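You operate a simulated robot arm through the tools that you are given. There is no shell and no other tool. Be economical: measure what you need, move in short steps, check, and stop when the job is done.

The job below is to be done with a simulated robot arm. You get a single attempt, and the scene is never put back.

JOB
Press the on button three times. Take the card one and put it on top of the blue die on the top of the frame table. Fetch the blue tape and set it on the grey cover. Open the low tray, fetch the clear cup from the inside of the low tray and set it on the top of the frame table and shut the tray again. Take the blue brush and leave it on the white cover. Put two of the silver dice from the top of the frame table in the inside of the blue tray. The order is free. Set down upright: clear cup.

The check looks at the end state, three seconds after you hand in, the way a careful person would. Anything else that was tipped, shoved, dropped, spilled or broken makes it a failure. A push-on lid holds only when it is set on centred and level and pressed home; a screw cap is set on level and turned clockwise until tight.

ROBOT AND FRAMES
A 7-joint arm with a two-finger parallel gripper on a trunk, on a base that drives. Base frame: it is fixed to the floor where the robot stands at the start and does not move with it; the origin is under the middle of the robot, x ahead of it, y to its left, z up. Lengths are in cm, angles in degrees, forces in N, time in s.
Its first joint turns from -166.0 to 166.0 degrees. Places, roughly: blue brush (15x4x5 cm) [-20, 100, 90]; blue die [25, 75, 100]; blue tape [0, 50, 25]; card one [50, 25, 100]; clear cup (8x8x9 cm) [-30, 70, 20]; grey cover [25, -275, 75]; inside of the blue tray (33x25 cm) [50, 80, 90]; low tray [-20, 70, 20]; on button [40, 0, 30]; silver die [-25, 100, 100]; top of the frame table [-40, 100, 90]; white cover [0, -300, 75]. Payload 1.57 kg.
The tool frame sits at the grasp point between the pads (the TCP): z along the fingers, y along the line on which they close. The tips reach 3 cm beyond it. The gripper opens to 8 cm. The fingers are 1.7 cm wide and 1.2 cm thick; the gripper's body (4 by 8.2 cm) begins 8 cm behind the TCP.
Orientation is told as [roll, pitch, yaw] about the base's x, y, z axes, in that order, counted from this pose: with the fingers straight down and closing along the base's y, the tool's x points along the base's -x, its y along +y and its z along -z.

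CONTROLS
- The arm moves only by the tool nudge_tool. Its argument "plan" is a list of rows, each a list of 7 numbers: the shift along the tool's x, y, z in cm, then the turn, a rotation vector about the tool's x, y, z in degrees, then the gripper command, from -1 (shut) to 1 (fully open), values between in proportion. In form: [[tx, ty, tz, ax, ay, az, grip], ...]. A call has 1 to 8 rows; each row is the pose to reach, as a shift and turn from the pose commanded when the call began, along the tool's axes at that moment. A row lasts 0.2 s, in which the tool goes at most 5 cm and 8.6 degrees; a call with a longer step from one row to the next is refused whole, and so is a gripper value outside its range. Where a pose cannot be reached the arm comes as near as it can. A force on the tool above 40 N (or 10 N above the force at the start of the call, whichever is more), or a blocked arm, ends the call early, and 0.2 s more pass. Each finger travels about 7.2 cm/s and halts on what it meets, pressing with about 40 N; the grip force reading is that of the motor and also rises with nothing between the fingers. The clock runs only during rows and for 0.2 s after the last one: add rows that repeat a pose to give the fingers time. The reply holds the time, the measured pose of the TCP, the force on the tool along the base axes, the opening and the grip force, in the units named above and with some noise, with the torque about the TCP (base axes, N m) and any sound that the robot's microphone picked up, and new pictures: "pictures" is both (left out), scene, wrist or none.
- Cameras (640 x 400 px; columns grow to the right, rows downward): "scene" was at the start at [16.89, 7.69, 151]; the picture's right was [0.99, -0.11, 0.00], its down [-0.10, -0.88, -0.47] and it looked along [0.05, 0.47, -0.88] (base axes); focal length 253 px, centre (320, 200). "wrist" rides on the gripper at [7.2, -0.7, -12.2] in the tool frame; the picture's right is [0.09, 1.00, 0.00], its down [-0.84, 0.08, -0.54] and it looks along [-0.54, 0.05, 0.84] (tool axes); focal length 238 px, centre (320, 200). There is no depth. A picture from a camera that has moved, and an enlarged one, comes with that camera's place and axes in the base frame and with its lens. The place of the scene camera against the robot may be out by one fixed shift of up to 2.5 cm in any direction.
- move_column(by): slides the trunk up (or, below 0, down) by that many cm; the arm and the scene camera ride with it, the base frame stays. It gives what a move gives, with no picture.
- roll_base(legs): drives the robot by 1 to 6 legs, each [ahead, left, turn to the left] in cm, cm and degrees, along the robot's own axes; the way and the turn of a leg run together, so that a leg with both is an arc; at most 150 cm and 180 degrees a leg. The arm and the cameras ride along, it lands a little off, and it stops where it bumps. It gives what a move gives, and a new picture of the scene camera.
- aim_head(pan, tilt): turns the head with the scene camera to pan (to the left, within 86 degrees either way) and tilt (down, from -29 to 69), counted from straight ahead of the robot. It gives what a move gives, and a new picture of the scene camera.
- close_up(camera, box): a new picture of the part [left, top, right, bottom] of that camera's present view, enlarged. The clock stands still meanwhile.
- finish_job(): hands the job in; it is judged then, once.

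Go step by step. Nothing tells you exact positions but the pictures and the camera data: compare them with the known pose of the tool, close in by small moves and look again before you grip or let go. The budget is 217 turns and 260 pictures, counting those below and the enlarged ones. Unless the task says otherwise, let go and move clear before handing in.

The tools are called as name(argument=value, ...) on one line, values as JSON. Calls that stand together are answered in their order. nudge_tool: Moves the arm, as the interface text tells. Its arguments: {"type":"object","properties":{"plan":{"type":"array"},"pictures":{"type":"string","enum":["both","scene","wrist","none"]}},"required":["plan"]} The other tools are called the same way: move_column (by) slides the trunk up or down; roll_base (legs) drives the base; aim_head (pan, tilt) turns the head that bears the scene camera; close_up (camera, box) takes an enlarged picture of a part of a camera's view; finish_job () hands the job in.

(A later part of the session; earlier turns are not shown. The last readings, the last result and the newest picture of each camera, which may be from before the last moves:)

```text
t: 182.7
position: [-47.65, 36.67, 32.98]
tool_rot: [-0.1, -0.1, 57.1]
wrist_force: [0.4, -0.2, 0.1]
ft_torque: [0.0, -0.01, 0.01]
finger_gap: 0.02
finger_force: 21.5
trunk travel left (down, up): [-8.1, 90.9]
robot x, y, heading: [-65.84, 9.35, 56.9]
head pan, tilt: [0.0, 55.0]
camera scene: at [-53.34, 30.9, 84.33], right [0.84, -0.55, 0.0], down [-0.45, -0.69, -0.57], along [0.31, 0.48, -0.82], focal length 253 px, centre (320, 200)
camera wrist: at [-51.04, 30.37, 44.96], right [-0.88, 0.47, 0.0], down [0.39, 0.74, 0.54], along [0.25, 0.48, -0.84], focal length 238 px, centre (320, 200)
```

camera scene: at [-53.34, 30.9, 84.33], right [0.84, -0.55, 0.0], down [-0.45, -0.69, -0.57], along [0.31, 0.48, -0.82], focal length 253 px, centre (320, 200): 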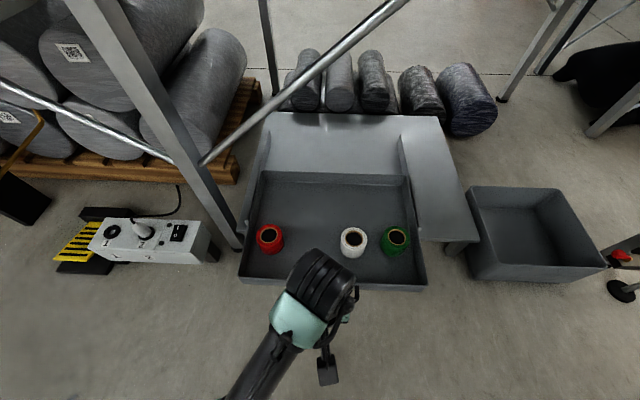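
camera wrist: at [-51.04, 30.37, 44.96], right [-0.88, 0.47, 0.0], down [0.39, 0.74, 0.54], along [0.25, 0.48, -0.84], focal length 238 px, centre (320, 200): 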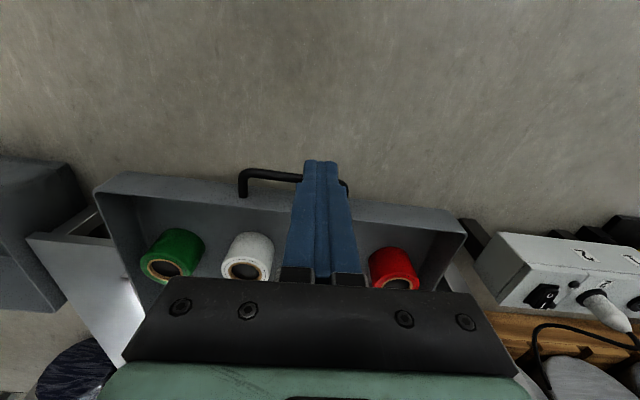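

Handle at F≈10.4. I lower in front of it.

nudge_tool(plan=[[0, -2.4, 3, 0, 0, 0, -1], [0, -2.4, 7, 0, 0, 0, -1], [0, -2.4, 10, 0, 0, 0, -1], [0, -2.4, 13.3, 0, 0, 0, -1], [0, -2.4, 13.3, 0, 0, 0, -1]], pictures="wrist")

```text
t: 183.9
position: [-45.61, 35.44, 19.78]
tool_rot: [0.0, -0.1, 57.0]
wrist_force: [-0.8, -0.4, 0.3]
ft_torque: [0.02, 0.02, -0.02]
finger_gap: 0.0
finger_force: 21.5
trunk travel left (down, up): [-8.1, 90.9]
robot x, y, heading: [-65.56, 9.2, 57.2]
head pan, tilt: [0.0, 55.0]
camera wrist: at [-48.97, 29.11, 31.8], right [-0.89, 0.47, 0.0], down [0.39, 0.74, 0.54], along [0.25, 0.48, -0.84], focal length 238 px, centre (320, 200)
```

wrist: 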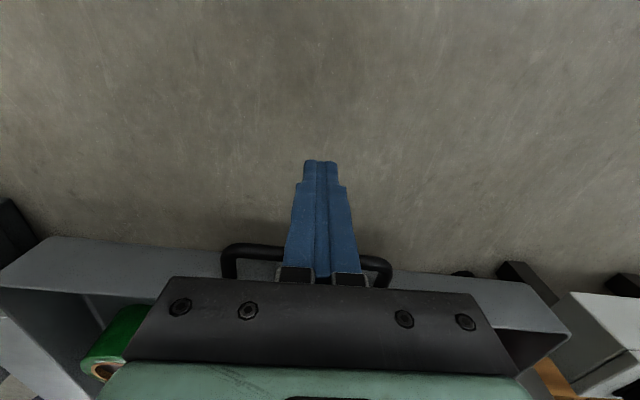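

Centred on the handle. Pushing the tray in.

nudge_tool(plan=[[-3, 0, 0, 0, 0, 0, -1], [-5.5, 0, 0, 0, 0, 0, -1], [-8, 0, 0, 0, 0, 0, -1], [-10.5, 0, 0, 0, 0, 0, -1], [-13, 0, 0, 0, 0, 0, -1], [-15.5, 0, 0, 0, 0, 0, -1], [-18, 0, 0, 0, 0, 0, -1], [-20, 0, 0, 0, 0, 0, -1]], pictures="scene")

```text
t: 185.7
position: [-34.55, 52.26, 19.79]
tool_rot: [-0.1, -0.1, 56.9]
wrist_force: [1.0, -0.2, 0.4]
ft_torque: [-0.01, 0.01, 0.0]
finger_gap: 0.0
finger_force: 21.6
trunk travel left (down, up): [-8.1, 90.9]
robot x, y, heading: [-65.62, 9.6, 56.9]
head pan, tilt: [0.0, 55.0]
camera scene: at [-53.34, 30.9, 84.33], right [0.84, -0.55, 0.0], down [-0.45, -0.69, -0.57], along [0.31, 0.48, -0.82], focal length 253 px, centre (320, 200)
```

scene: 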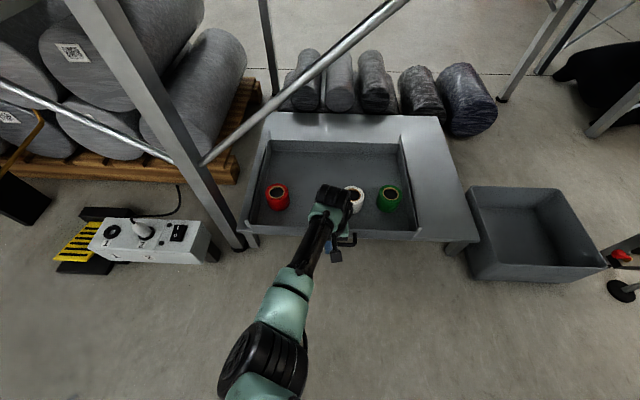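

Nearly shut. Final push until it seats.

nudge_tool(plan=[[-1, 0, 0, 0, 0, 0, -1], [-2, 0, 0, 0, 0, 0, -1], [-2.6, 0, 0, 0, 0, 0, -1], [-3, 0, 0, 0, 0, 0, -1]], pictures="scene")

close_up(camera="scene", box=[220, 90, 480, 260])

```text
t: 186.7
position: [-33.18, 54.59, 19.62]
tool_rot: [-0.1, 0.4, 57.1]
wrist_force: [-8.8, -10.7, 4.3]
ft_torque: [-0.14, -0.01, -0.02]
finger_gap: 0.01
finger_force: 21.4
trunk travel left (down, up): [-8.1, 90.9]
robot x, y, heading: [-65.73, 9.75, 56.9]
head pan, tilt: [0.0, 55.0]
camera scene: at [-53.36, 30.87, 84.35], right [0.84, -0.55, 0.0], down [-0.45, -0.69, -0.57], along [0.31, 0.48, -0.82], focal length 253 px, centre (320, 200)
```

scene: 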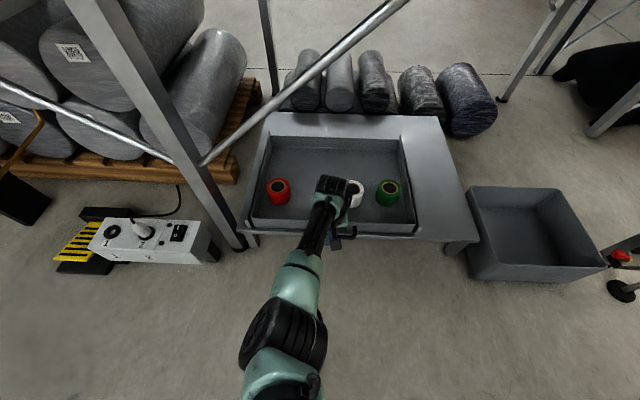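

```text
2.35 times, centred on (350, 175) of scene
camera zoom: at [-53.36, 30.87, 84.35], right [0.84, -0.55, 0.0], down [-0.45, -0.69, -0.57], along [0.31, 0.48, -0.82], focal length 595 px, centre (249, 259)
```

zoom: 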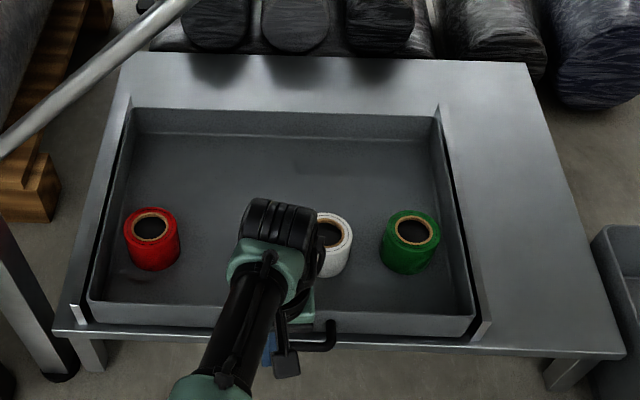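

Tray is shut (back at its original position, resisting). I retract, raise the trunk above the table, and drive forward gently to find out how near the base gets.

nudge_tool(plan=[[3, 0, 0, 0, 0, 0, -1], [7, 0, 0, 0, 0, 0, -1], [11, 0, 0, 0, 0, 0, -1], [15, 0, -2, 0, 0, 0, -1], [18, 0, -4, 0, 0, 0, -1]], pictures="none")

move_column(by=40)

move_column(by=40)

roll_base(legs=[[15, -3, -0.7]])

roll_base(legs=[[6, 0, 0]])

```text
t: 187.9
position: [-42.85, 39.72, 23.61]
tool_rot: [-0.1, 0.0, 57.0]
wrist_force: [-0.1, -0.9, -0.4]
ft_torque: [-0.03, -0.05, 0.01]
finger_gap: 0.01
finger_force: 21.2
trunk travel left (down, up): [-8.1, 90.9]
robot x, y, heading: [-65.8, 9.39, 56.8]
head pan, tilt: [0.0, 55.0]
```

```text
t: 191.8
position: [-42.67, 39.76, 63.57]
tool_rot: [-0.1, -0.1, 57.0]
wrist_force: [0.2, 0.0, -0.7]
ft_torque: [-0.02, 0.01, 0.01]
finger_gap: 0.01
finger_force: 21.1
trunk travel left (down, up): [-48.1, 50.9]
robot x, y, heading: [-65.64, 8.84, 56.6]
head pan, tilt: [0.0, 55.0]
```

```text
t: 195.6
position: [-42.83, 39.65, 103.62]
tool_rot: [-0.1, -0.1, 57.0]
wrist_force: [0.8, -0.4, 0.6]
ft_torque: [0.02, 0.01, -0.02]
finger_gap: 0.04
finger_force: 21.3
trunk travel left (down, up): [-88.1, 10.9]
robot x, y, heading: [-65.81, 9.66, 56.6]
head pan, tilt: [0.0, 55.0]
```

```text
t: 197.0
position: [-31.68, 50.47, 103.65]
tool_rot: [-0.1, -0.2, 56.3]
wrist_force: [0.3, 0.6, -0.5]
ft_torque: [-0.03, 0.0, 0.03]
finger_gap: 0.03
finger_force: 21.7
trunk travel left (down, up): [-88.1, 10.9]
robot x, y, heading: [-54.71, 20.42, 56.3]
head pan, tilt: [0.0, 55.0]
camera scene: at [-42.29, 41.75, 164.34], right [0.83, -0.56, 0.0], down [-0.46, -0.68, -0.57], along [0.32, 0.48, -0.82], focal length 253 px, centre (320, 200)
```

scene: 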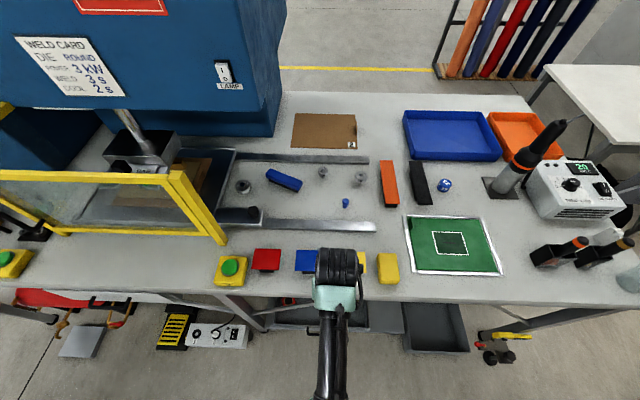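

```text
t: 198.0
position: [-28.26, 55.33, 103.61]
tool_rot: [-0.1, -0.1, 56.3]
wrist_force: [0.2, -0.1, 0.5]
ft_torque: [0.01, -0.03, 0.0]
finger_gap: 0.0
finger_force: 21.2
trunk travel left (down, up): [-88.1, 10.9]
robot x, y, heading: [-51.56, 25.63, 56.0]
head pan, tilt: [0.0, 55.0]
camera scene: at [-38.94, 46.71, 164.34], right [0.83, -0.56, 0.0], down [-0.46, -0.68, -0.57], along [0.32, 0.48, -0.82], focal length 253 px, centre (320, 200)
```

scene: 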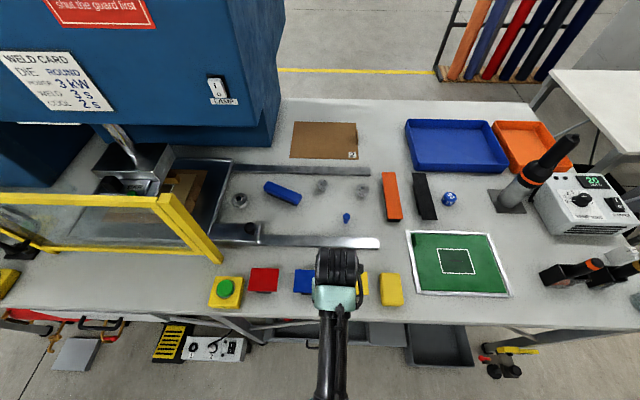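

No bump at F≈−7. A few more centimetres.

roll_base(legs=[[4, 0, 0]])

roll_base(legs=[[4, 0, 0]])

```text
t: 198.8
position: [-26.21, 58.65, 103.71]
tool_rot: [-0.1, -0.2, 56.3]
wrist_force: [-0.5, -0.1, 0.1]
ft_torque: [0.0, -0.01, 0.01]
finger_gap: 0.0
finger_force: 21.3
trunk travel left (down, up): [-88.1, 10.9]
robot x, y, heading: [-49.41, 28.39, 56.3]
head pan, tilt: [0.0, 55.0]
camera scene: at [-36.87, 49.79, 164.38], right [0.83, -0.56, 0.0], down [-0.46, -0.68, -0.57], along [0.32, 0.48, -0.82], focal length 253 px, centre (320, 200)
```

scene: 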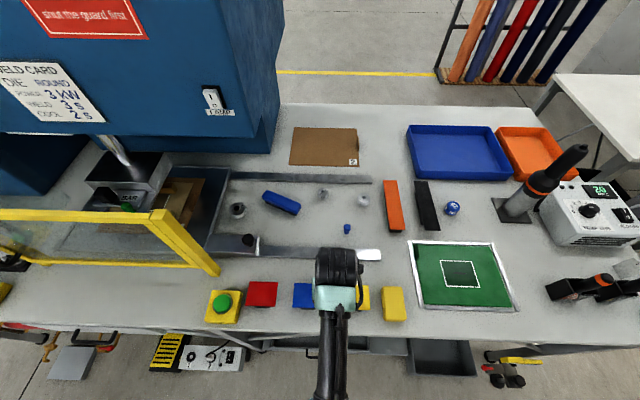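

```text
t: 199.7
position: [-23.98, 61.84, 103.75]
tool_rot: [-0.1, -0.1, 56.2]
wrist_force: [0.2, -0.2, 0.1]
ft_torque: [0.03, 0.03, -0.01]
finger_gap: 0.0
finger_force: 21.1
trunk travel left (down, up): [-88.1, 10.9]
robot x, y, heading: [-47.57, 31.92, 56.0]
head pan, tilt: [0.0, 55.0]
camera scene: at [-34.62, 53.1, 164.38], right [0.83, -0.56, 0.0], down [-0.46, -0.68, -0.57], along [0.32, 0.48, -0.82], focal length 253 px, centre (320, 200)
```

scene: 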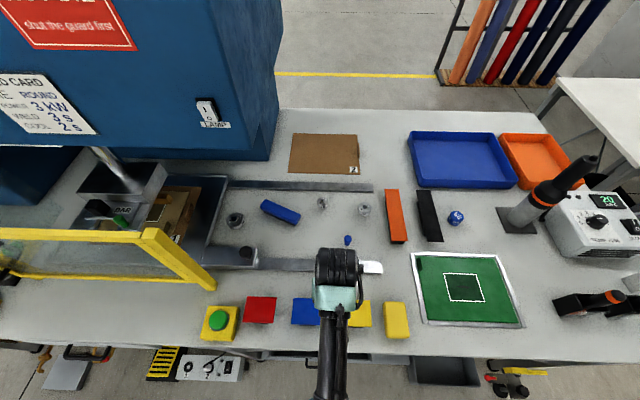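

Still free at F≈0. Continue carefully.

roll_base(legs=[[3, 0, 0]])

roll_base(legs=[[3, 0, 0]])

```text
t: 200.6
position: [-22.3, 64.3, 103.5]
tool_rot: [-0.2, -0.1, 56.3]
wrist_force: [-0.6, -1.0, 0.6]
ft_torque: [0.01, 0.0, 0.01]
finger_gap: 0.01
finger_force: 21.4
trunk travel left (down, up): [-88.1, 10.9]
robot x, y, heading: [-45.55, 34.64, 56.3]
head pan, tilt: [0.0, 55.0]
camera scene: at [-32.99, 55.52, 164.39], right [0.83, -0.56, 0.0], down [-0.46, -0.68, -0.58], along [0.32, 0.48, -0.82], focal length 253 px, centre (320, 200)
```

scene: 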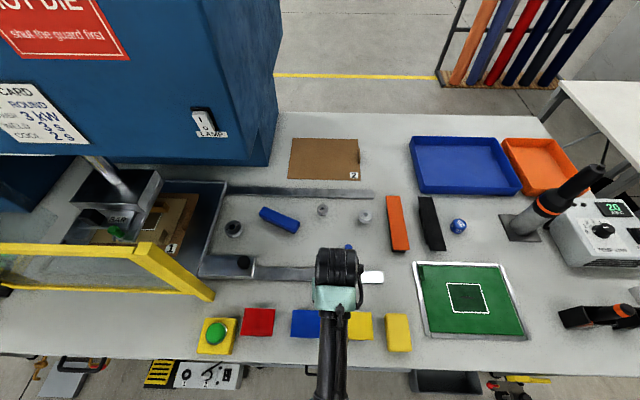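

```text
t: 201.4
position: [-20.74, 66.63, 103.61]
tool_rot: [-0.1, 0.0, 56.3]
wrist_force: [-0.4, -0.6, 0.4]
ft_torque: [0.01, -0.01, -0.03]
finger_gap: 0.01
finger_force: 21.6
trunk travel left (down, up): [-88.1, 10.9]
robot x, y, heading: [-43.73, 36.34, 56.0]
head pan, tilt: [0.0, 55.0]
camera scene: at [-31.37, 57.94, 164.38], right [0.83, -0.56, 0.0], down [-0.46, -0.68, -0.58], along [0.32, 0.48, -0.82], focal length 253 px, centre (320, 200)
```

scene: 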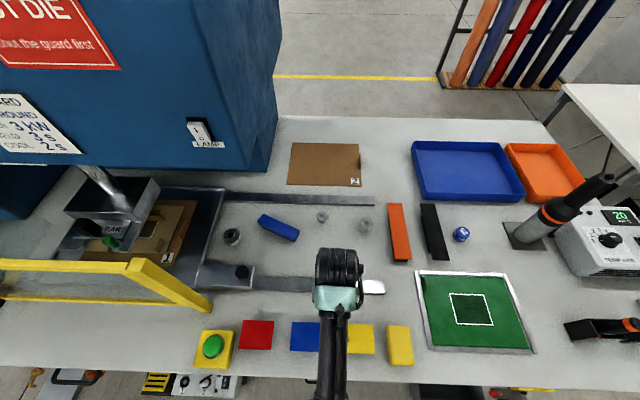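

Still no bump at F≈6. I go on with 3 cm legs.

roll_base(legs=[[3, 0, 0]])

roll_base(legs=[[3, 0, 0]])

```text
t: 202.2
position: [-19.01, 69.11, 103.82]
tool_rot: [0.0, -0.1, 56.2]
wrist_force: [-0.6, 0.4, -0.4]
ft_torque: [0.02, 0.01, -0.03]
finger_gap: 0.01
finger_force: 21.2
trunk travel left (down, up): [-88.1, 10.9]
robot x, y, heading: [-42.13, 39.27, 56.3]
head pan, tilt: [0.0, 55.0]
camera scene: at [-29.7, 60.42, 164.38], right [0.83, -0.56, 0.0], down [-0.46, -0.68, -0.57], along [0.32, 0.48, -0.82], focal length 253 px, centre (320, 200)
```

scene: 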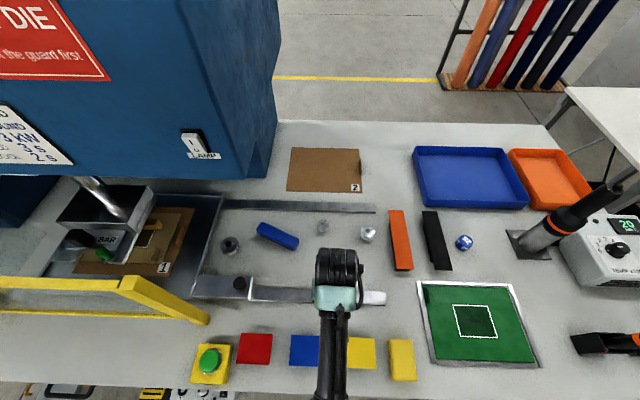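

```text
t: 203.1
position: [-17.3, 71.61, 103.71]
tool_rot: [-0.1, -0.1, 56.2]
wrist_force: [0.2, -0.7, -0.2]
ft_torque: [0.0, -0.02, 0.0]
finger_gap: 0.0
finger_force: 21.2
trunk travel left (down, up): [-88.1, 10.9]
robot x, y, heading: [-40.68, 42.07, 55.9]
head pan, tilt: [0.0, 55.0]
camera scene: at [-28.03, 62.9, 164.38], right [0.83, -0.56, 0.0], down [-0.46, -0.68, -0.57], along [0.32, 0.48, -0.82], focal length 253 px, centre (320, 200)
```

scene: 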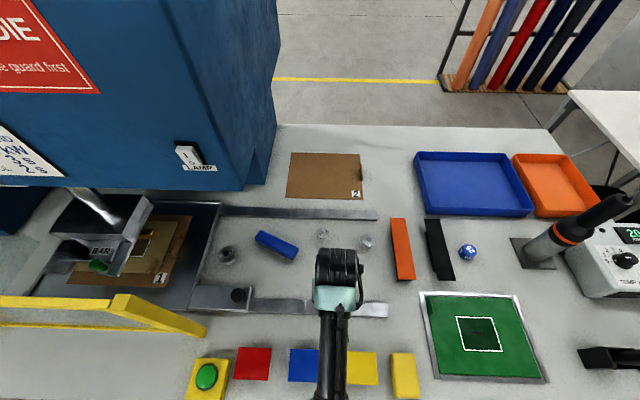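

Base at F≈12 and unobstructed; brush needs slightly more. I go 2.5 ahead and 5 left.

roll_base(legs=[[2.5, 5, 0]])

aim_head(pan=5, tilt=69)

close_up(camera="wrist", box=[0, 0, 640, 400])

```text
t: 204.0
position: [-20.02, 76.49, 103.75]
tool_rot: [0.0, -0.1, 56.4]
wrist_force: [0.1, 0.6, 0.1]
ft_torque: [-0.01, -0.01, -0.01]
finger_gap: 0.0
finger_force: 21.6
trunk travel left (down, up): [-88.1, 10.9]
robot x, y, heading: [-43.41, 46.45, 55.9]
head pan, tilt: [0.0, 55.0]
camera scene: at [-30.61, 67.85, 164.35], right [0.83, -0.56, 0.0], down [-0.46, -0.68, -0.57], along [0.32, 0.48, -0.82], focal length 253 px, centre (320, 200)
```

scene: 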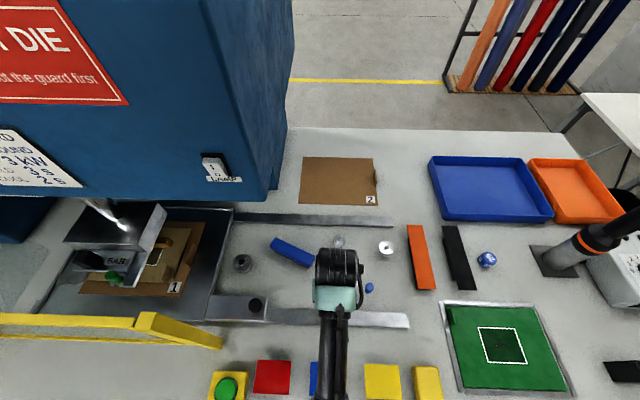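

```text
t: 204.8
position: [-19.97, 76.66, 103.54]
tool_rot: [-0.2, 0.0, 56.4]
wrist_force: [-0.3, -0.2, -0.3]
ft_torque: [0.01, -0.01, -0.02]
finger_gap: 0.0
finger_force: 21.5
trunk travel left (down, up): [-88.1, 10.9]
robot x, y, heading: [-43.38, 46.32, 55.8]
head pan, tilt: [5.0, 68.8]
camera scene: at [-31.9, 66.88, 162.79], right [0.88, -0.48, 0.0], down [-0.45, -0.82, -0.36], along [0.18, 0.32, -0.93], focal length 253 px, centre (320, 200)
```

scene: 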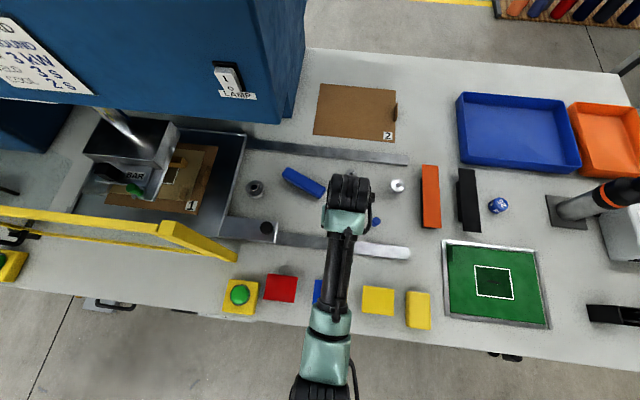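

```text
1.00 times, centred on (320, 200) of wrist (not enlarged: the box is as wide or as high as the picture)
camera zoom: at [-23.4, 70.32, 115.64], right [-0.88, 0.48, 0.0], down [0.4, 0.74, 0.54], along [0.26, 0.47, -0.84], focal length 238 px, centre (320, 200)
```

zoom: 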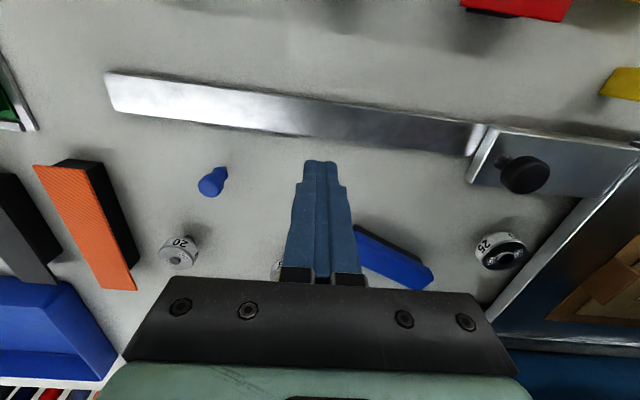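

Brush centre ≈ (-20.8,96), its axis at ~113° in the base frame. I raise the tool, yaw it to 113°, then lower the trunk for reach.

nudge_tool(plan=[[0, 0, -3, 0, 0, -7, 1], [0, 0, -6, 0, 0, -14, 1], [0, 0, -9, 0, 0, -21, 1], [0, 0, -12, 0, 0, -28, 1], [0, 0, -12, 0, 0, -35, 1], [0, 0, -12, 0, 0, -42, 1], [0, 0, -12, 0, 0, -50, 1], [0, 0, -12, 0, 0, -57, 1]], pictures="none")

move_column(by=-14)

nudge_tool(plan=[[-2, 0, 0, 0, 0, 0, 1], [-2, 0, 0, 0, 0, 0, 1]], pictures="both")

```text
t: 206.6
position: [-19.87, 76.52, 115.51]
tool_rot: [0.0, 0.1, 113.5]
wrist_force: [-0.7, 0.2, -0.7]
ft_torque: [-0.05, 0.01, 0.05]
finger_gap: 8.01
finger_force: 0.0
out of reach, approached as far as the arm can: row 2, 3
trunk travel left (down, up): [-88.1, 10.9]
robot x, y, heading: [-43.46, 46.66, 56.5]
head pan, tilt: [5.0, 68.8]
```

```text
t: 208.2
position: [-20.07, 76.63, 101.5]
tool_rot: [-0.2, 0.2, 113.3]
wrist_force: [0.3, 0.1, 0.7]
ft_torque: [0.02, 0.01, 0.01]
finger_gap: 8.01
finger_force: 0.1
trunk travel left (down, up): [-74.1, 24.9]
robot x, y, heading: [-43.26, 46.4, 56.0]
head pan, tilt: [5.0, 68.8]
```

```text
t: 208.8
position: [-20.83, 78.58, 101.59]
tool_rot: [-0.2, 0.1, 113.2]
wrist_force: [-1.0, 0.3, -0.1]
ft_torque: [0.01, 0.0, -0.01]
finger_gap: 8.03
finger_force: 0.1
trunk travel left (down, up): [-74.1, 24.9]
robot x, y, heading: [-43.2, 46.77, 56.1]
head pan, tilt: [5.0, 68.8]
camera scene: at [-31.9, 66.83, 148.79], right [0.88, -0.48, 0.0], down [-0.45, -0.82, -0.36], along [0.17, 0.32, -0.93], focal length 253 px, centre (320, 200)
camera wrist: at [-17.35, 72.22, 113.66], right [-0.88, -0.48, 0.0], down [-0.4, 0.74, 0.54], along [-0.26, 0.47, -0.84], focal length 238 px, centre (320, 200)
```

scene: 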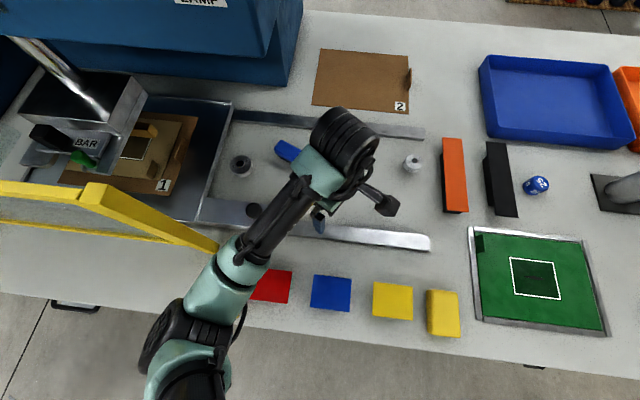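
wrist: 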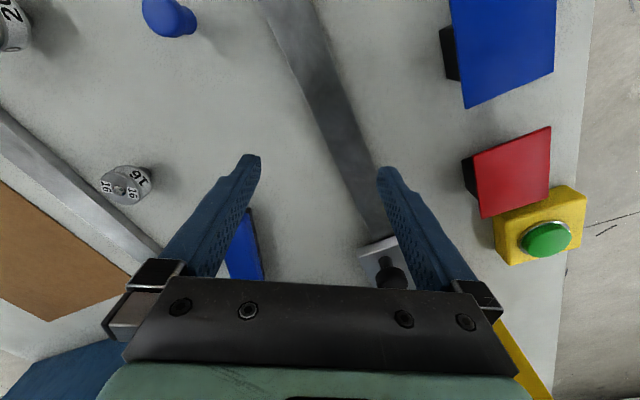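

Brush axis is aligned with the tool; I move over its centre (-20.4,95.8).

nudge_tool(plan=[[-4, -1.8, 0, 0, 0, 0, 1], [-8, -3.6, 0, 0, 0, 0, 1], [-12, -5.4, 0, 0, 0, 0, 1], [-15.6, -7.2, 0, 0, 0, 0, 1], [-15.6, -7.2, 0, 0, 0, 0, 1]], pictures="wrist")

```text
t: 210.0
position: [-19.54, 94.8, 101.46]
tool_rot: [0.3, -0.3, 112.3]
wrist_force: [0.3, 0.0, -0.3]
ft_torque: [-0.03, -0.01, 0.0]
finger_gap: 7.98
finger_force: 0.2
trunk travel left (down, up): [-74.1, 24.9]
robot x, y, heading: [-43.58, 46.66, 56.2]
head pan, tilt: [5.0, 68.8]
camera wrist: at [-16.05, 88.44, 113.44], right [-0.89, -0.46, 0.0], down [-0.38, 0.74, 0.55], along [-0.26, 0.48, -0.84], focal length 238 px, centre (320, 200)
```

wrist: 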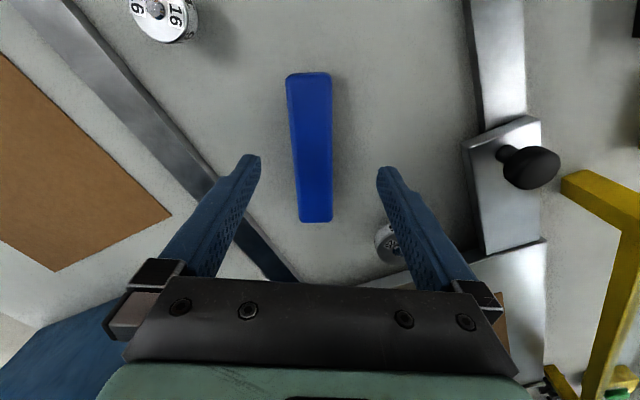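

Slight yaw fix (−5°) and 1 cm shift, then partially descend.

nudge_tool(plan=[[-0.6, -0.3, 2, 0, 0, -4, 1], [-1.1, -0.45, 4, 0, 0, -6, 1], [-1.1, -0.45, 5, 0, 0, -6, 1], [-1.1, -0.45, 5, 0, 0, -6, 1]], pictures="wrist")

```text
t: 211.0
position: [-20.41, 96.99, 96.3]
tool_rot: [0.0, 0.3, 119.4]
wrist_force: [0.4, 0.4, -0.7]
ft_torque: [0.0, 0.02, -0.01]
finger_gap: 7.98
finger_force: 0.1
trunk travel left (down, up): [-74.1, 24.9]
robot x, y, heading: [-43.13, 46.71, 56.3]
head pan, tilt: [5.0, 68.8]
camera wrist: at [-16.38, 91.19, 108.43], right [-0.82, -0.57, 0.0], down [-0.48, 0.69, 0.54], along [-0.31, 0.44, -0.84], focal length 238 px, centre (320, 200)
```

wrist: 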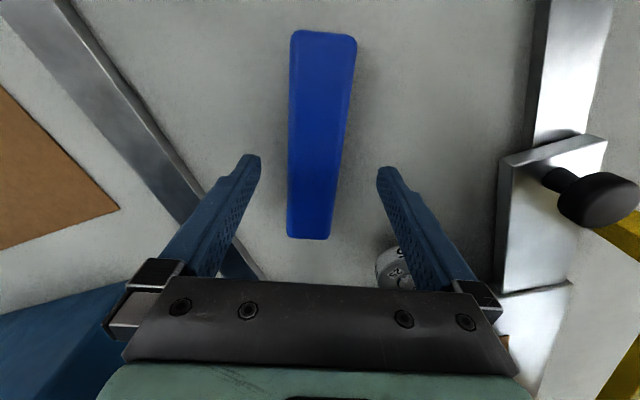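

Well aligned. Descend 3 cm and grip.

nudge_tool(plan=[[0.8, -0.3, 1.5, 0, 0, 0, 1], [0.8, -0.3, 3, 0, 0, 0, 1], [0.8, -0.3, 3, 0, 0, 0, 1], [0.8, -0.3, 3, 0, 0, 0, -1], [0.8, -0.3, 3, 0, 0, 0, -1], [0.8, -0.3, 3, 0, 0, 0, -1]], pictures="wrist")

```text
t: 212.4
position: [-19.46, 96.4, 93.48]
tool_rot: [0.1, 0.1, 119.3]
wrist_force: [0.0, 0.4, -0.9]
ft_torque: [0.02, 0.01, -0.01]
finger_gap: 3.55
finger_force: 39.7
trunk travel left (down, up): [-74.1, 24.9]
robot x, y, heading: [-43.27, 46.47, 56.1]
head pan, tilt: [5.0, 68.8]
camera wrist: at [-15.61, 90.48, 105.55], right [-0.82, -0.57, 0.0], down [-0.48, 0.69, 0.54], along [-0.31, 0.44, -0.84], focal length 238 px, centre (320, 200)
```

wrist: 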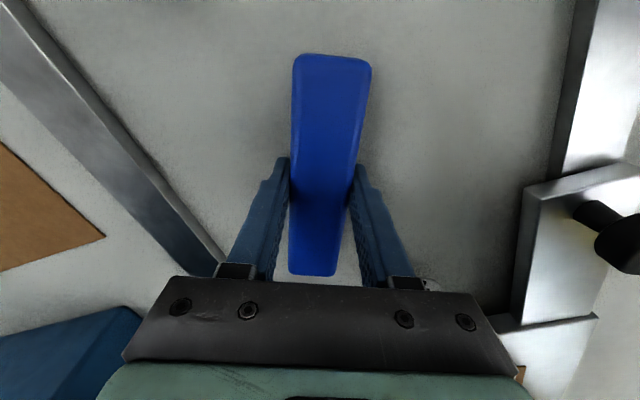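

Brush gripped. I lift it, retract toward the robot and back out from the table.

nudge_tool(plan=[[0, 0, -4, 0, 0, 0, -1], [0, 0, -8, 0, 0, 0, -1], [2.5, 3.5, -9, 0, 0, 0, -1], [5, 7, -9, 0, 0, 0, -1], [7.5, 10.5, -9, 0, 0, 0, -1], [10, 14, -9, 0, 0, 0, -1], [12.5, 17.5, -9, 0, 0, 0, -1], [14.4, 20.5, -9, 0, 0, 0, -1]], pictures="both")

roll_base(legs=[[-36, 0, 0], [0, -40, 0], [-85, -29, 0], [-85, -29, 0], [0, 0, -92.3]])

```text
t: 214.2
position: [-30.56, 73.66, 102.61]
tool_rot: [-0.2, 0.2, 119.4]
wrist_force: [-0.3, -0.2, -1.2]
ft_torque: [0.01, 0.0, 0.01]
finger_gap: 3.52
finger_force: 40.0
trunk travel left (down, up): [-74.1, 24.9]
robot x, y, heading: [-43.1, 46.25, 55.9]
head pan, tilt: [5.0, 68.8]
camera scene: at [-32.06, 66.8, 148.81], right [0.88, -0.48, 0.0], down [-0.45, -0.82, -0.36], along [0.18, 0.32, -0.93], focal length 253 px, centre (320, 200)
camera wrist: at [-26.51, 67.77, 114.56], right [-0.82, -0.57, 0.0], down [-0.48, 0.69, 0.54], along [-0.31, 0.44, -0.84], focal length 238 px, centre (320, 200)
```

scene: 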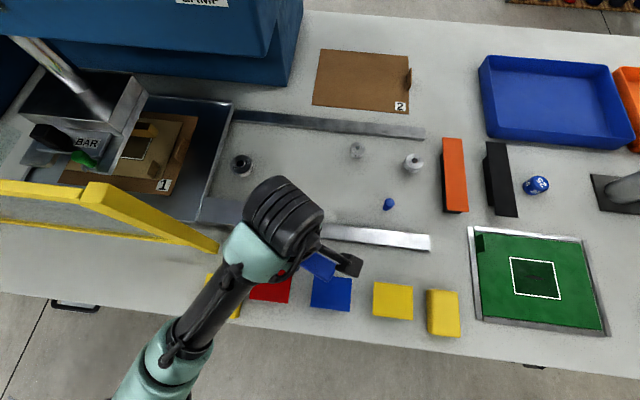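
wrist: 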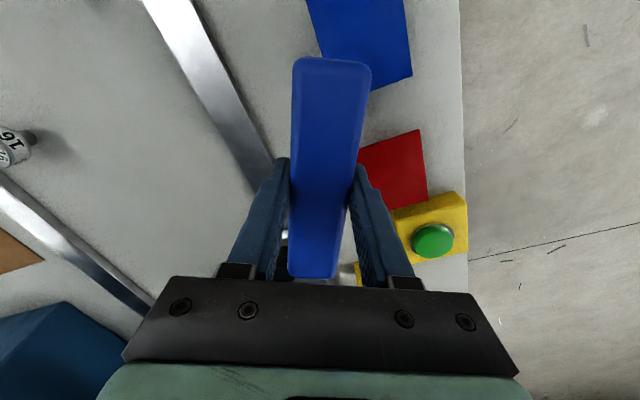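

```text
t: 231.2
position: [-51.45, -191.96, 102.46]
tool_rot: [-0.1, 0.1, 25.6]
wrist_force: [-0.6, -0.5, -1.0]
ft_torque: [-0.01, 0.01, 0.02]
finger_gap: 3.54
finger_force: 40.1
trunk travel left (down, up): [-74.1, 24.9]
robot x, y, heading: [-77.83, -177.33, -37.7]
head pan, tilt: [5.0, 68.8]
camera scene: at [-60.6, -189.42, 148.79], right [-0.54, -0.84, 0.0], down [-0.79, 0.5, -0.36], along [0.31, -0.2, -0.93], focal length 253 px, centre (320, 200)
```

scene: 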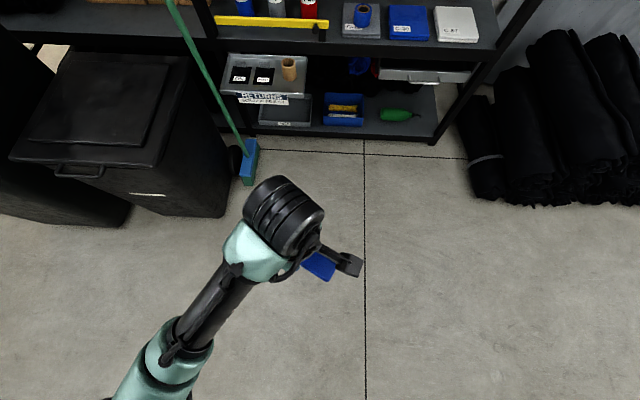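

Now I approach the white cover.

roll_base(legs=[[0, 0, 1.7], [60, -43.9, 0], [18, 0, 0]])

aim_head(pan=0, tilt=60)

```text
t: 236.7
position: [-12.61, -272.23, 102.53]
tool_rot: [0.1, 0.2, 28.2]
wrist_force: [1.0, 1.0, -1.5]
ft_torque: [0.01, 0.05, -0.01]
finger_gap: 3.54
finger_force: 40.0
trunk travel left (down, up): [-74.1, 24.9]
robot x, y, heading: [-39.53, -258.77, -35.0]
head pan, tilt: [5.0, 68.8]
camera scene: at [-21.64, -270.14, 148.78], right [-0.5, -0.87, 0.0], down [-0.81, 0.47, -0.36], along [0.31, -0.18, -0.93], focal length 253 px, centre (320, 200)
```

scene: 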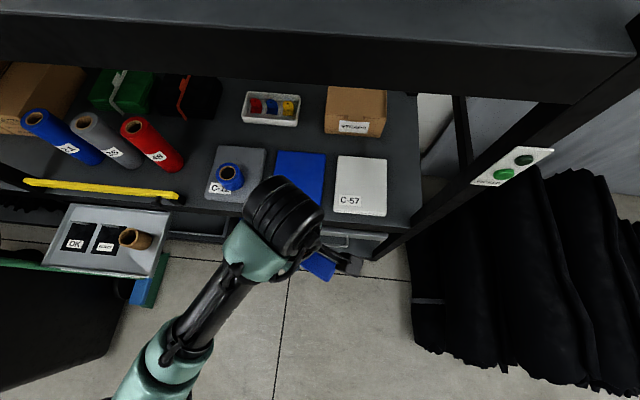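

```text
t: 237.4
position: [-12.69, -272.22, 102.5]
tool_rot: [-0.1, 0.1, 28.0]
wrist_force: [0.0, -0.4, -0.6]
ft_torque: [0.02, -0.02, -0.03]
finger_gap: 3.53
finger_force: 40.3
trunk travel left (down, up): [-74.1, 24.9]
robot x, y, heading: [-39.75, -259.1, -35.1]
head pan, tilt: [0.0, 60.0]
camera scene: at [-21.08, -271.12, 149.72], right [-0.57, -0.82, 0.0], down [-0.71, 0.5, -0.5], along [0.41, -0.29, -0.87], focal length 253 px, centre (320, 200)
```

scene: 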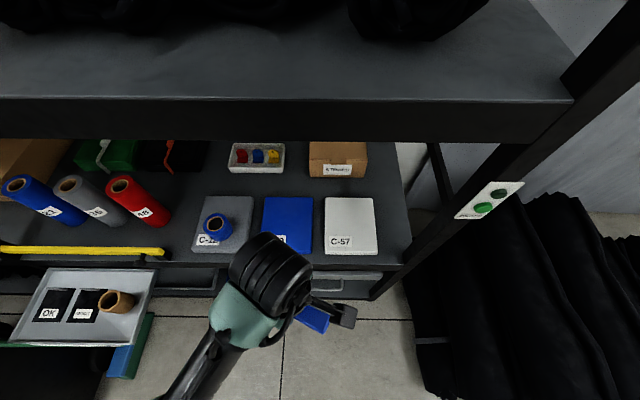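

White cover centre ≈ (1,-298.7). I go 4 cm nearer, lower the trunk a bit and turn the brush in line with the cover.

roll_base(legs=[[4, 0, 0]])

nudge_tool(plan=[[0, 0, 0, 0, 0, 8, -1], [0, 0, 0, 0, 0, 16, -1], [0, 0, 0, 0, 0, 24, -1], [0, 0, 0, 0, 0, 32, -1], [0, 0, 0, 0, 0, 40, -1], [0, 0, 0, 0, 0, 48, -1], [0, 0, 0, 0, 0, 56, -1], [0, 0, 0, 0, 0, 63, -1]], pictures="none")

move_column(by=-8)

nudge_tool(plan=[[-4, -2.4, 0, 0, 0, 0, -1], [-8, -4.8, 0, 0, 0, 0, -1], [-12, -7.2, 0, 0, 0, 0, -1], [-16, -9.6, 0, 0, 0, 0, -1], [-20, -12, 0, 0, 0, 0, -1], [-22.4, -13.8, 0, 0, 0, 0, -1], [-22.4, -13.8, 0, 0, 0, 0, -1]])

```text
t: 238.3
position: [-9.26, -274.56, 102.47]
tool_rot: [0.0, 0.2, 28.1]
wrist_force: [0.8, -0.1, -0.3]
ft_torque: [0.01, 0.01, -0.01]
finger_gap: 3.5
finger_force: 39.8
trunk travel left (down, up): [-74.1, 24.9]
robot x, y, heading: [-36.4, -260.94, -35.1]
head pan, tilt: [0.0, 60.0]
camera scene: at [-17.68, -273.49, 149.71], right [-0.57, -0.82, 0.0], down [-0.71, 0.5, -0.5], along [0.41, -0.29, -0.87], focal length 253 px, centre (320, 200)
```

scene: 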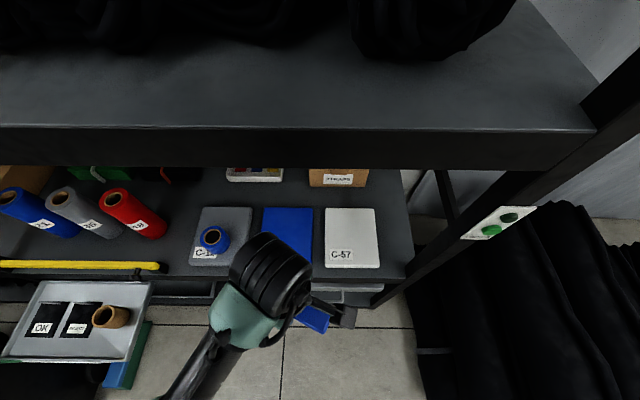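

```text
t: 240.1
position: [-9.47, -274.55, 102.48]
tool_rot: [0.0, 0.0, -35.2]
wrist_force: [0.8, 0.1, -1.9]
ft_torque: [0.02, 0.01, 0.03]
finger_gap: 3.52
finger_force: 40.1
trunk travel left (down, up): [-74.1, 24.9]
robot x, y, heading: [-36.46, -261.36, -35.0]
head pan, tilt: [0.0, 60.0]
```

```text
t: 241.3
position: [-9.42, -274.47, 94.45]
tool_rot: [-0.3, 0.1, -34.9]
wrist_force: [0.3, -0.4, -1.4]
ft_torque: [-0.01, 0.02, -0.03]
finger_gap: 3.53
finger_force: 40.4
trunk travel left (down, up): [-66.1, 32.9]
robot x, y, heading: [-36.18, -261.17, -34.8]
head pan, tilt: [0.0, 60.0]
```

```text
t: 242.9
position: [1.1, -298.57, 94.43]
tool_rot: [-0.1, 0.0, -34.8]
wrist_force: [-0.9, 0.2, 0.2]
ft_torque: [-0.02, 0.02, 0.04]
finger_gap: 3.55
finger_force: 40.3
trunk travel left (down, up): [-66.1, 32.9]
robot x, y, heading: [-36.39, -261.53, -35.3]
head pan, tilt: [0.0, 60.0]
camera scene: at [-17.75, -273.41, 141.73], right [-0.57, -0.82, 0.0], down [-0.71, 0.5, -0.5], along [0.41, -0.29, -0.87], focal length 253 px, centre (320, 200)
camera wrist: at [-5.21, -294.86, 106.55], right [0.49, 0.87, 0.0], down [0.73, -0.41, 0.54], along [0.47, -0.27, -0.84], focal length 238 px, centre (320, 200)
```

scene: 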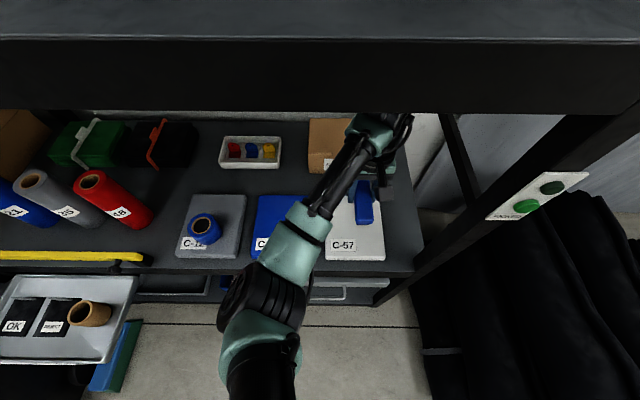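
wrist: 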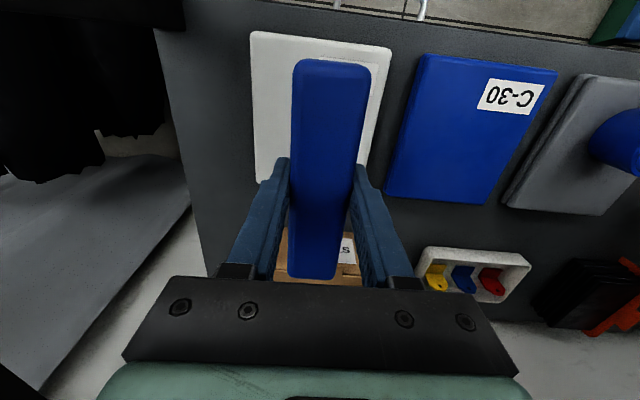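

Brush is over the white cover's centre. Lowering.

nudge_tool(plan=[[0, 0, 4, 0, 0, 0, -1], [0, 0, 8, 0, 0, 0, -1], [0, 0, 11, 0, 0, 0, -1], [0, 0, 13, 0, 0, 0, -1], [0, 0, 13.8, 0, 0, 0, -1], [0, 0, 14.2, 0, 0, 0, -1]], pictures="wrist")

nudge_tool(plan=[[0, 0, 0.2, 0, 0, 0, -1], [0, 0, 0.5, 0, 0, 0, -1]], pictures="none")

```text
t: 244.3
position: [1.07, -298.6, 80.31]
tool_rot: [-0.1, 0.0, -35.0]
wrist_force: [0.2, -0.7, -1.4]
ft_torque: [0.0, 0.04, -0.02]
finger_gap: 3.53
finger_force: 40.1
trunk travel left (down, up): [-66.1, 32.9]
robot x, y, heading: [-36.12, -260.96, -34.7]
head pan, tilt: [0.0, 60.0]
camera wrist: at [-5.18, -295.01, 92.29], right [0.49, 0.87, 0.0], down [0.73, -0.42, 0.54], along [0.47, -0.27, -0.84], focal length 238 px, centre (320, 200)
```

wrist: 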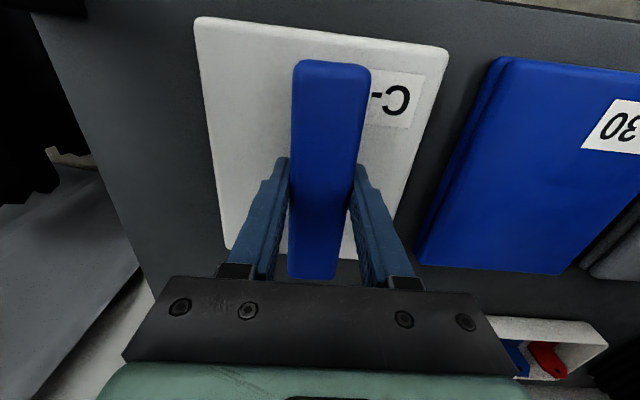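

```text
t: 244.9
position: [1.13, -298.66, 79.81]
tool_rot: [-0.2, 0.0, -34.8]
wrist_force: [0.5, 0.5, -0.6]
ft_torque: [0.01, -0.02, -0.01]
finger_gap: 3.54
finger_force: 40.5
trunk travel left (down, up): [-66.1, 32.9]
robot x, y, heading: [-36.33, -261.2, -35.0]
head pan, tilt: [0.0, 60.0]
```

I pull 1 cm toward the robot for better centring, then settle to contact.

nudge_tool(plan=[[1, 0, 0, 0, 0, 0, -1], [1, 0, 0.3, 0, 0, 0, -1], [1, 0, 0.6, 0, 0, 0, -1]], pictures="none")

nudge_tool(plan=[[0, 0, 0.2, 0, 0, 0, -1], [0, 0, 0.4, 0, 0, 0, -1]], pictures="none")

```text
t: 245.7
position: [0.22, -298.16, 79.12]
tool_rot: [-0.1, 0.0, -34.9]
wrist_force: [0.2, -0.1, -0.1]
ft_torque: [-0.01, -0.01, -0.01]
finger_gap: 3.52
finger_force: 39.8
trunk travel left (down, up): [-66.1, 32.9]
robot x, y, heading: [-36.5, -260.98, -34.8]
head pan, tilt: [0.0, 60.0]
```

```text
t: 246.3
position: [0.24, -298.18, 78.81]
tool_rot: [-0.1, 0.0, -35.0]
wrist_force: [-0.1, -0.1, -0.3]
ft_torque: [-0.01, -0.01, -0.01]
finger_gap: 3.5
finger_force: 40.4
trunk travel left (down, up): [-66.1, 32.9]
robot x, y, heading: [-36.0, -261.07, -35.4]
head pan, tilt: [0.0, 60.0]
```

nudge_tool(plan=[[0, 0, 0.25, 0, 0, 0, -1], [0, 0, 0.5, 0, 0, 0, -1]], pictures="none")

close_up(camera="scene", box=[260, 140, 460, 300])

```text
t: 246.9
position: [0.17, -298.15, 78.32]
tool_rot: [-0.3, 0.1, -34.9]
wrist_force: [-0.2, -0.1, -0.3]
ft_torque: [0.02, 0.0, -0.01]
finger_gap: 3.54
finger_force: 39.8
trunk travel left (down, up): [-66.1, 32.9]
robot x, y, heading: [-36.51, -261.05, -34.9]
head pan, tilt: [0.0, 60.0]
```

```text
2.50 times, centred on (360, 220) of scene
camera zoom: at [-17.75, -273.44, 141.72], right [-0.57, -0.82, 0.0], down [-0.71, 0.5, -0.5], along [0.41, -0.29, -0.87], focal length 632 px, centre (220, 150)
```

zoom: 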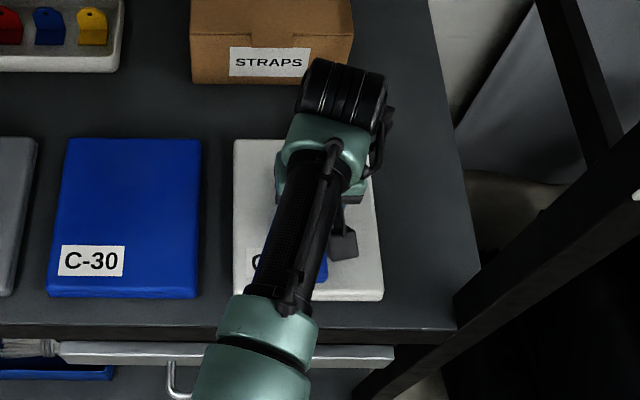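

Still no contact; continue in small steps.

nudge_tool(plan=[[0, 0, 0.25, 0, 0, 0, -1], [0, 0, 0.5, 0, 0, 0, -1]], pictures="none")

nudge_tool(plan=[[0, 0, 0.2, 0, 0, 0, -1], [0, 0, 0.4, 0, 0, 0, -1]], pictures="wrist")

```text
t: 247.5
position: [0.26, -298.28, 78.1]
tool_rot: [-0.1, -0.5, -34.9]
wrist_force: [-1.6, 2.3, 24.2]
ft_torque: [0.55, 0.64, 0.03]
finger_gap: 3.51
finger_force: 39.7
trunk travel left (down, up): [-66.1, 32.9]
robot x, y, heading: [-36.02, -261.48, -35.0]
head pan, tilt: [0.0, 60.0]
```

```text
t: 248.1
position: [0.26, -298.18, 77.77]
tool_rot: [-0.3, -0.5, -34.9]
wrist_force: [-0.6, 1.1, 34.5]
ft_torque: [0.35, 0.09, 0.05]
finger_gap: 3.52
finger_force: 39.9
trunk travel left (down, up): [-66.1, 32.9]
robot x, y, heading: [-36.14, -261.22, -35.2]
head pan, tilt: [0.0, 60.0]
camera wrist: at [-6.07, -294.48, 89.78], right [0.49, 0.87, -0.01], down [0.73, -0.41, 0.55], along [0.48, -0.28, -0.83], focal length 238 px, centre (320, 200)
```

wrist: 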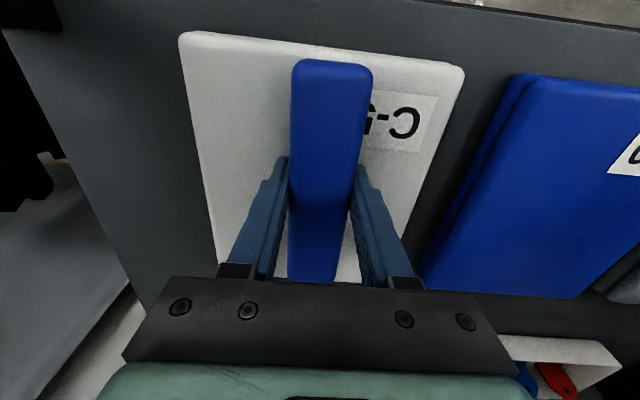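

Contact. Ease up, open and lift.

nudge_tool(plan=[[0, 0, -0.5, 0, 0, 0, -1], [0, 0, -0.5, 0, 0, 0, 0], [0, 0, -0.5, 0, 0, 0, 0.8], [0, 0, -0.5, 0, 0, 0, 0.8], [0, 0, -4, 0, 0, 0, 0.8], [0, 0, -8, 0, 0, 0, 0.8], [0, 0, -12, 0, 0, 0, 0.8]], pictures="wrist")

```text
t: 249.7
position: [0.23, -298.09, 89.35]
tool_rot: [-0.1, 0.0, -34.9]
wrist_force: [0.5, 0.5, -0.2]
ft_torque: [-0.02, 0.01, -0.02]
finger_gap: 7.21
finger_force: 0.0
trunk travel left (down, up): [-66.1, 32.9]
robot x, y, heading: [-36.37, -260.92, -35.2]
head pan, tilt: [0.0, 60.0]
camera wrist: at [-6.03, -294.4, 101.39], right [0.49, 0.87, 0.0], down [0.73, -0.42, 0.54], along [0.47, -0.27, -0.84], focal length 238 px, centre (320, 200)
```

wrist: 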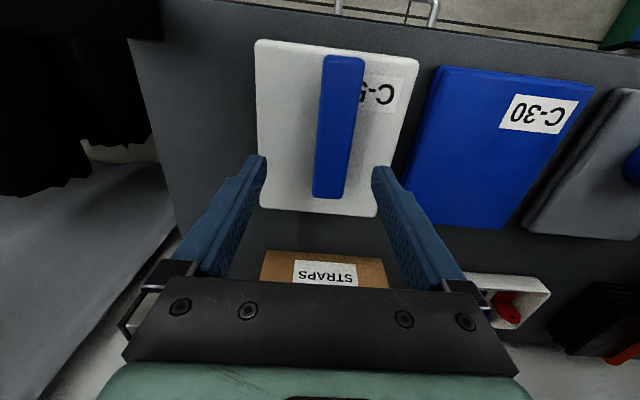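

Brush is on the white cover. I retract and drive back to the table for card one.

nudge_tool(plan=[[4, 1.5, 0, 0, 0, 0, 0.8], [8, 3, 0, 0, 0, 0, 0.8], [12, 4.5, 0, 0, 0, 0, 0.5], [16, 6, 0, 0, 0, 0, 0.5], [20, 7.5, 0, 0, 0, 0, 0.5], [24, 8.5, 0, 0, 0, 0, 0.5]], pictures="scene")

roll_base(legs=[[-25, 0, 0], [-54.3, 45.2, 0], [0, 0, 91.4], [100, 10, 0], [50, 8.4, 0]])

```text
t: 251.1
position: [-14.81, -277.2, 89.29]
tool_rot: [-0.2, 0.1, -34.9]
wrist_force: [0.2, 0.1, 0.7]
ft_torque: [-0.01, -0.02, -0.03]
finger_gap: 6.01
finger_force: 0.1
trunk travel left (down, up): [-66.1, 32.9]
robot x, y, heading: [-36.05, -261.47, -34.9]
head pan, tilt: [0.0, 60.0]
camera scene: at [-17.79, -273.39, 141.74], right [-0.57, -0.82, 0.0], down [-0.71, 0.5, -0.5], along [0.41, -0.29, -0.87], focal length 253 px, centre (320, 200)
```

scene: 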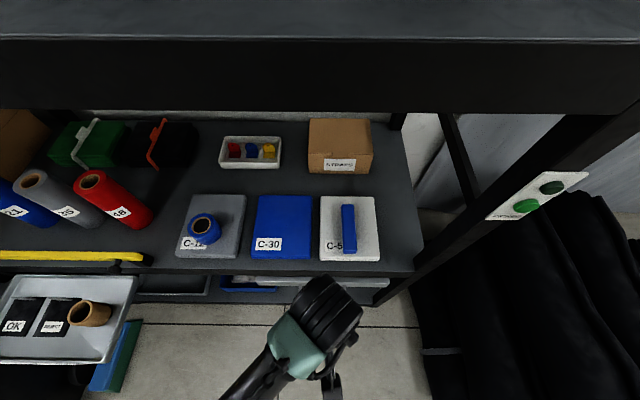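

```text
t: 267.7
position: [4.94, -19.35, 89.38]
tool_rot: [-0.2, -0.1, 57.2]
wrist_force: [-0.3, 1.2, 0.3]
ft_torque: [-0.03, -0.02, 0.01]
finger_gap: 6.0
finger_force: 0.0
trunk travel left (down, up): [-66.1, 32.9]
robot x, y, heading: [-10.39, -41.34, 57.0]
head pan, tilt: [0.0, 60.0]
camera scene: at [1.65, -20.38, 141.72], right [0.84, -0.54, 0.0], down [-0.47, -0.73, -0.5], along [0.27, 0.42, -0.87], focal length 253 px, centre (320, 200)
```

scene: 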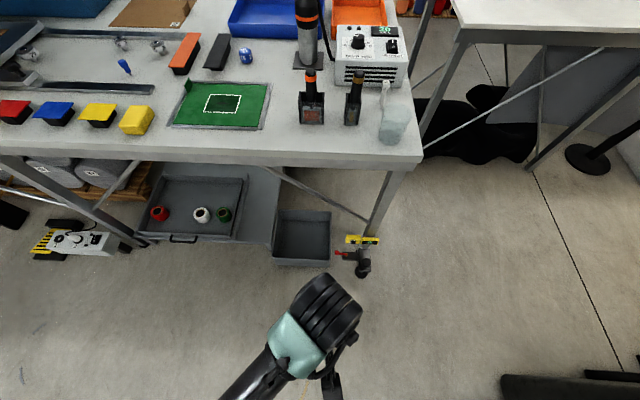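

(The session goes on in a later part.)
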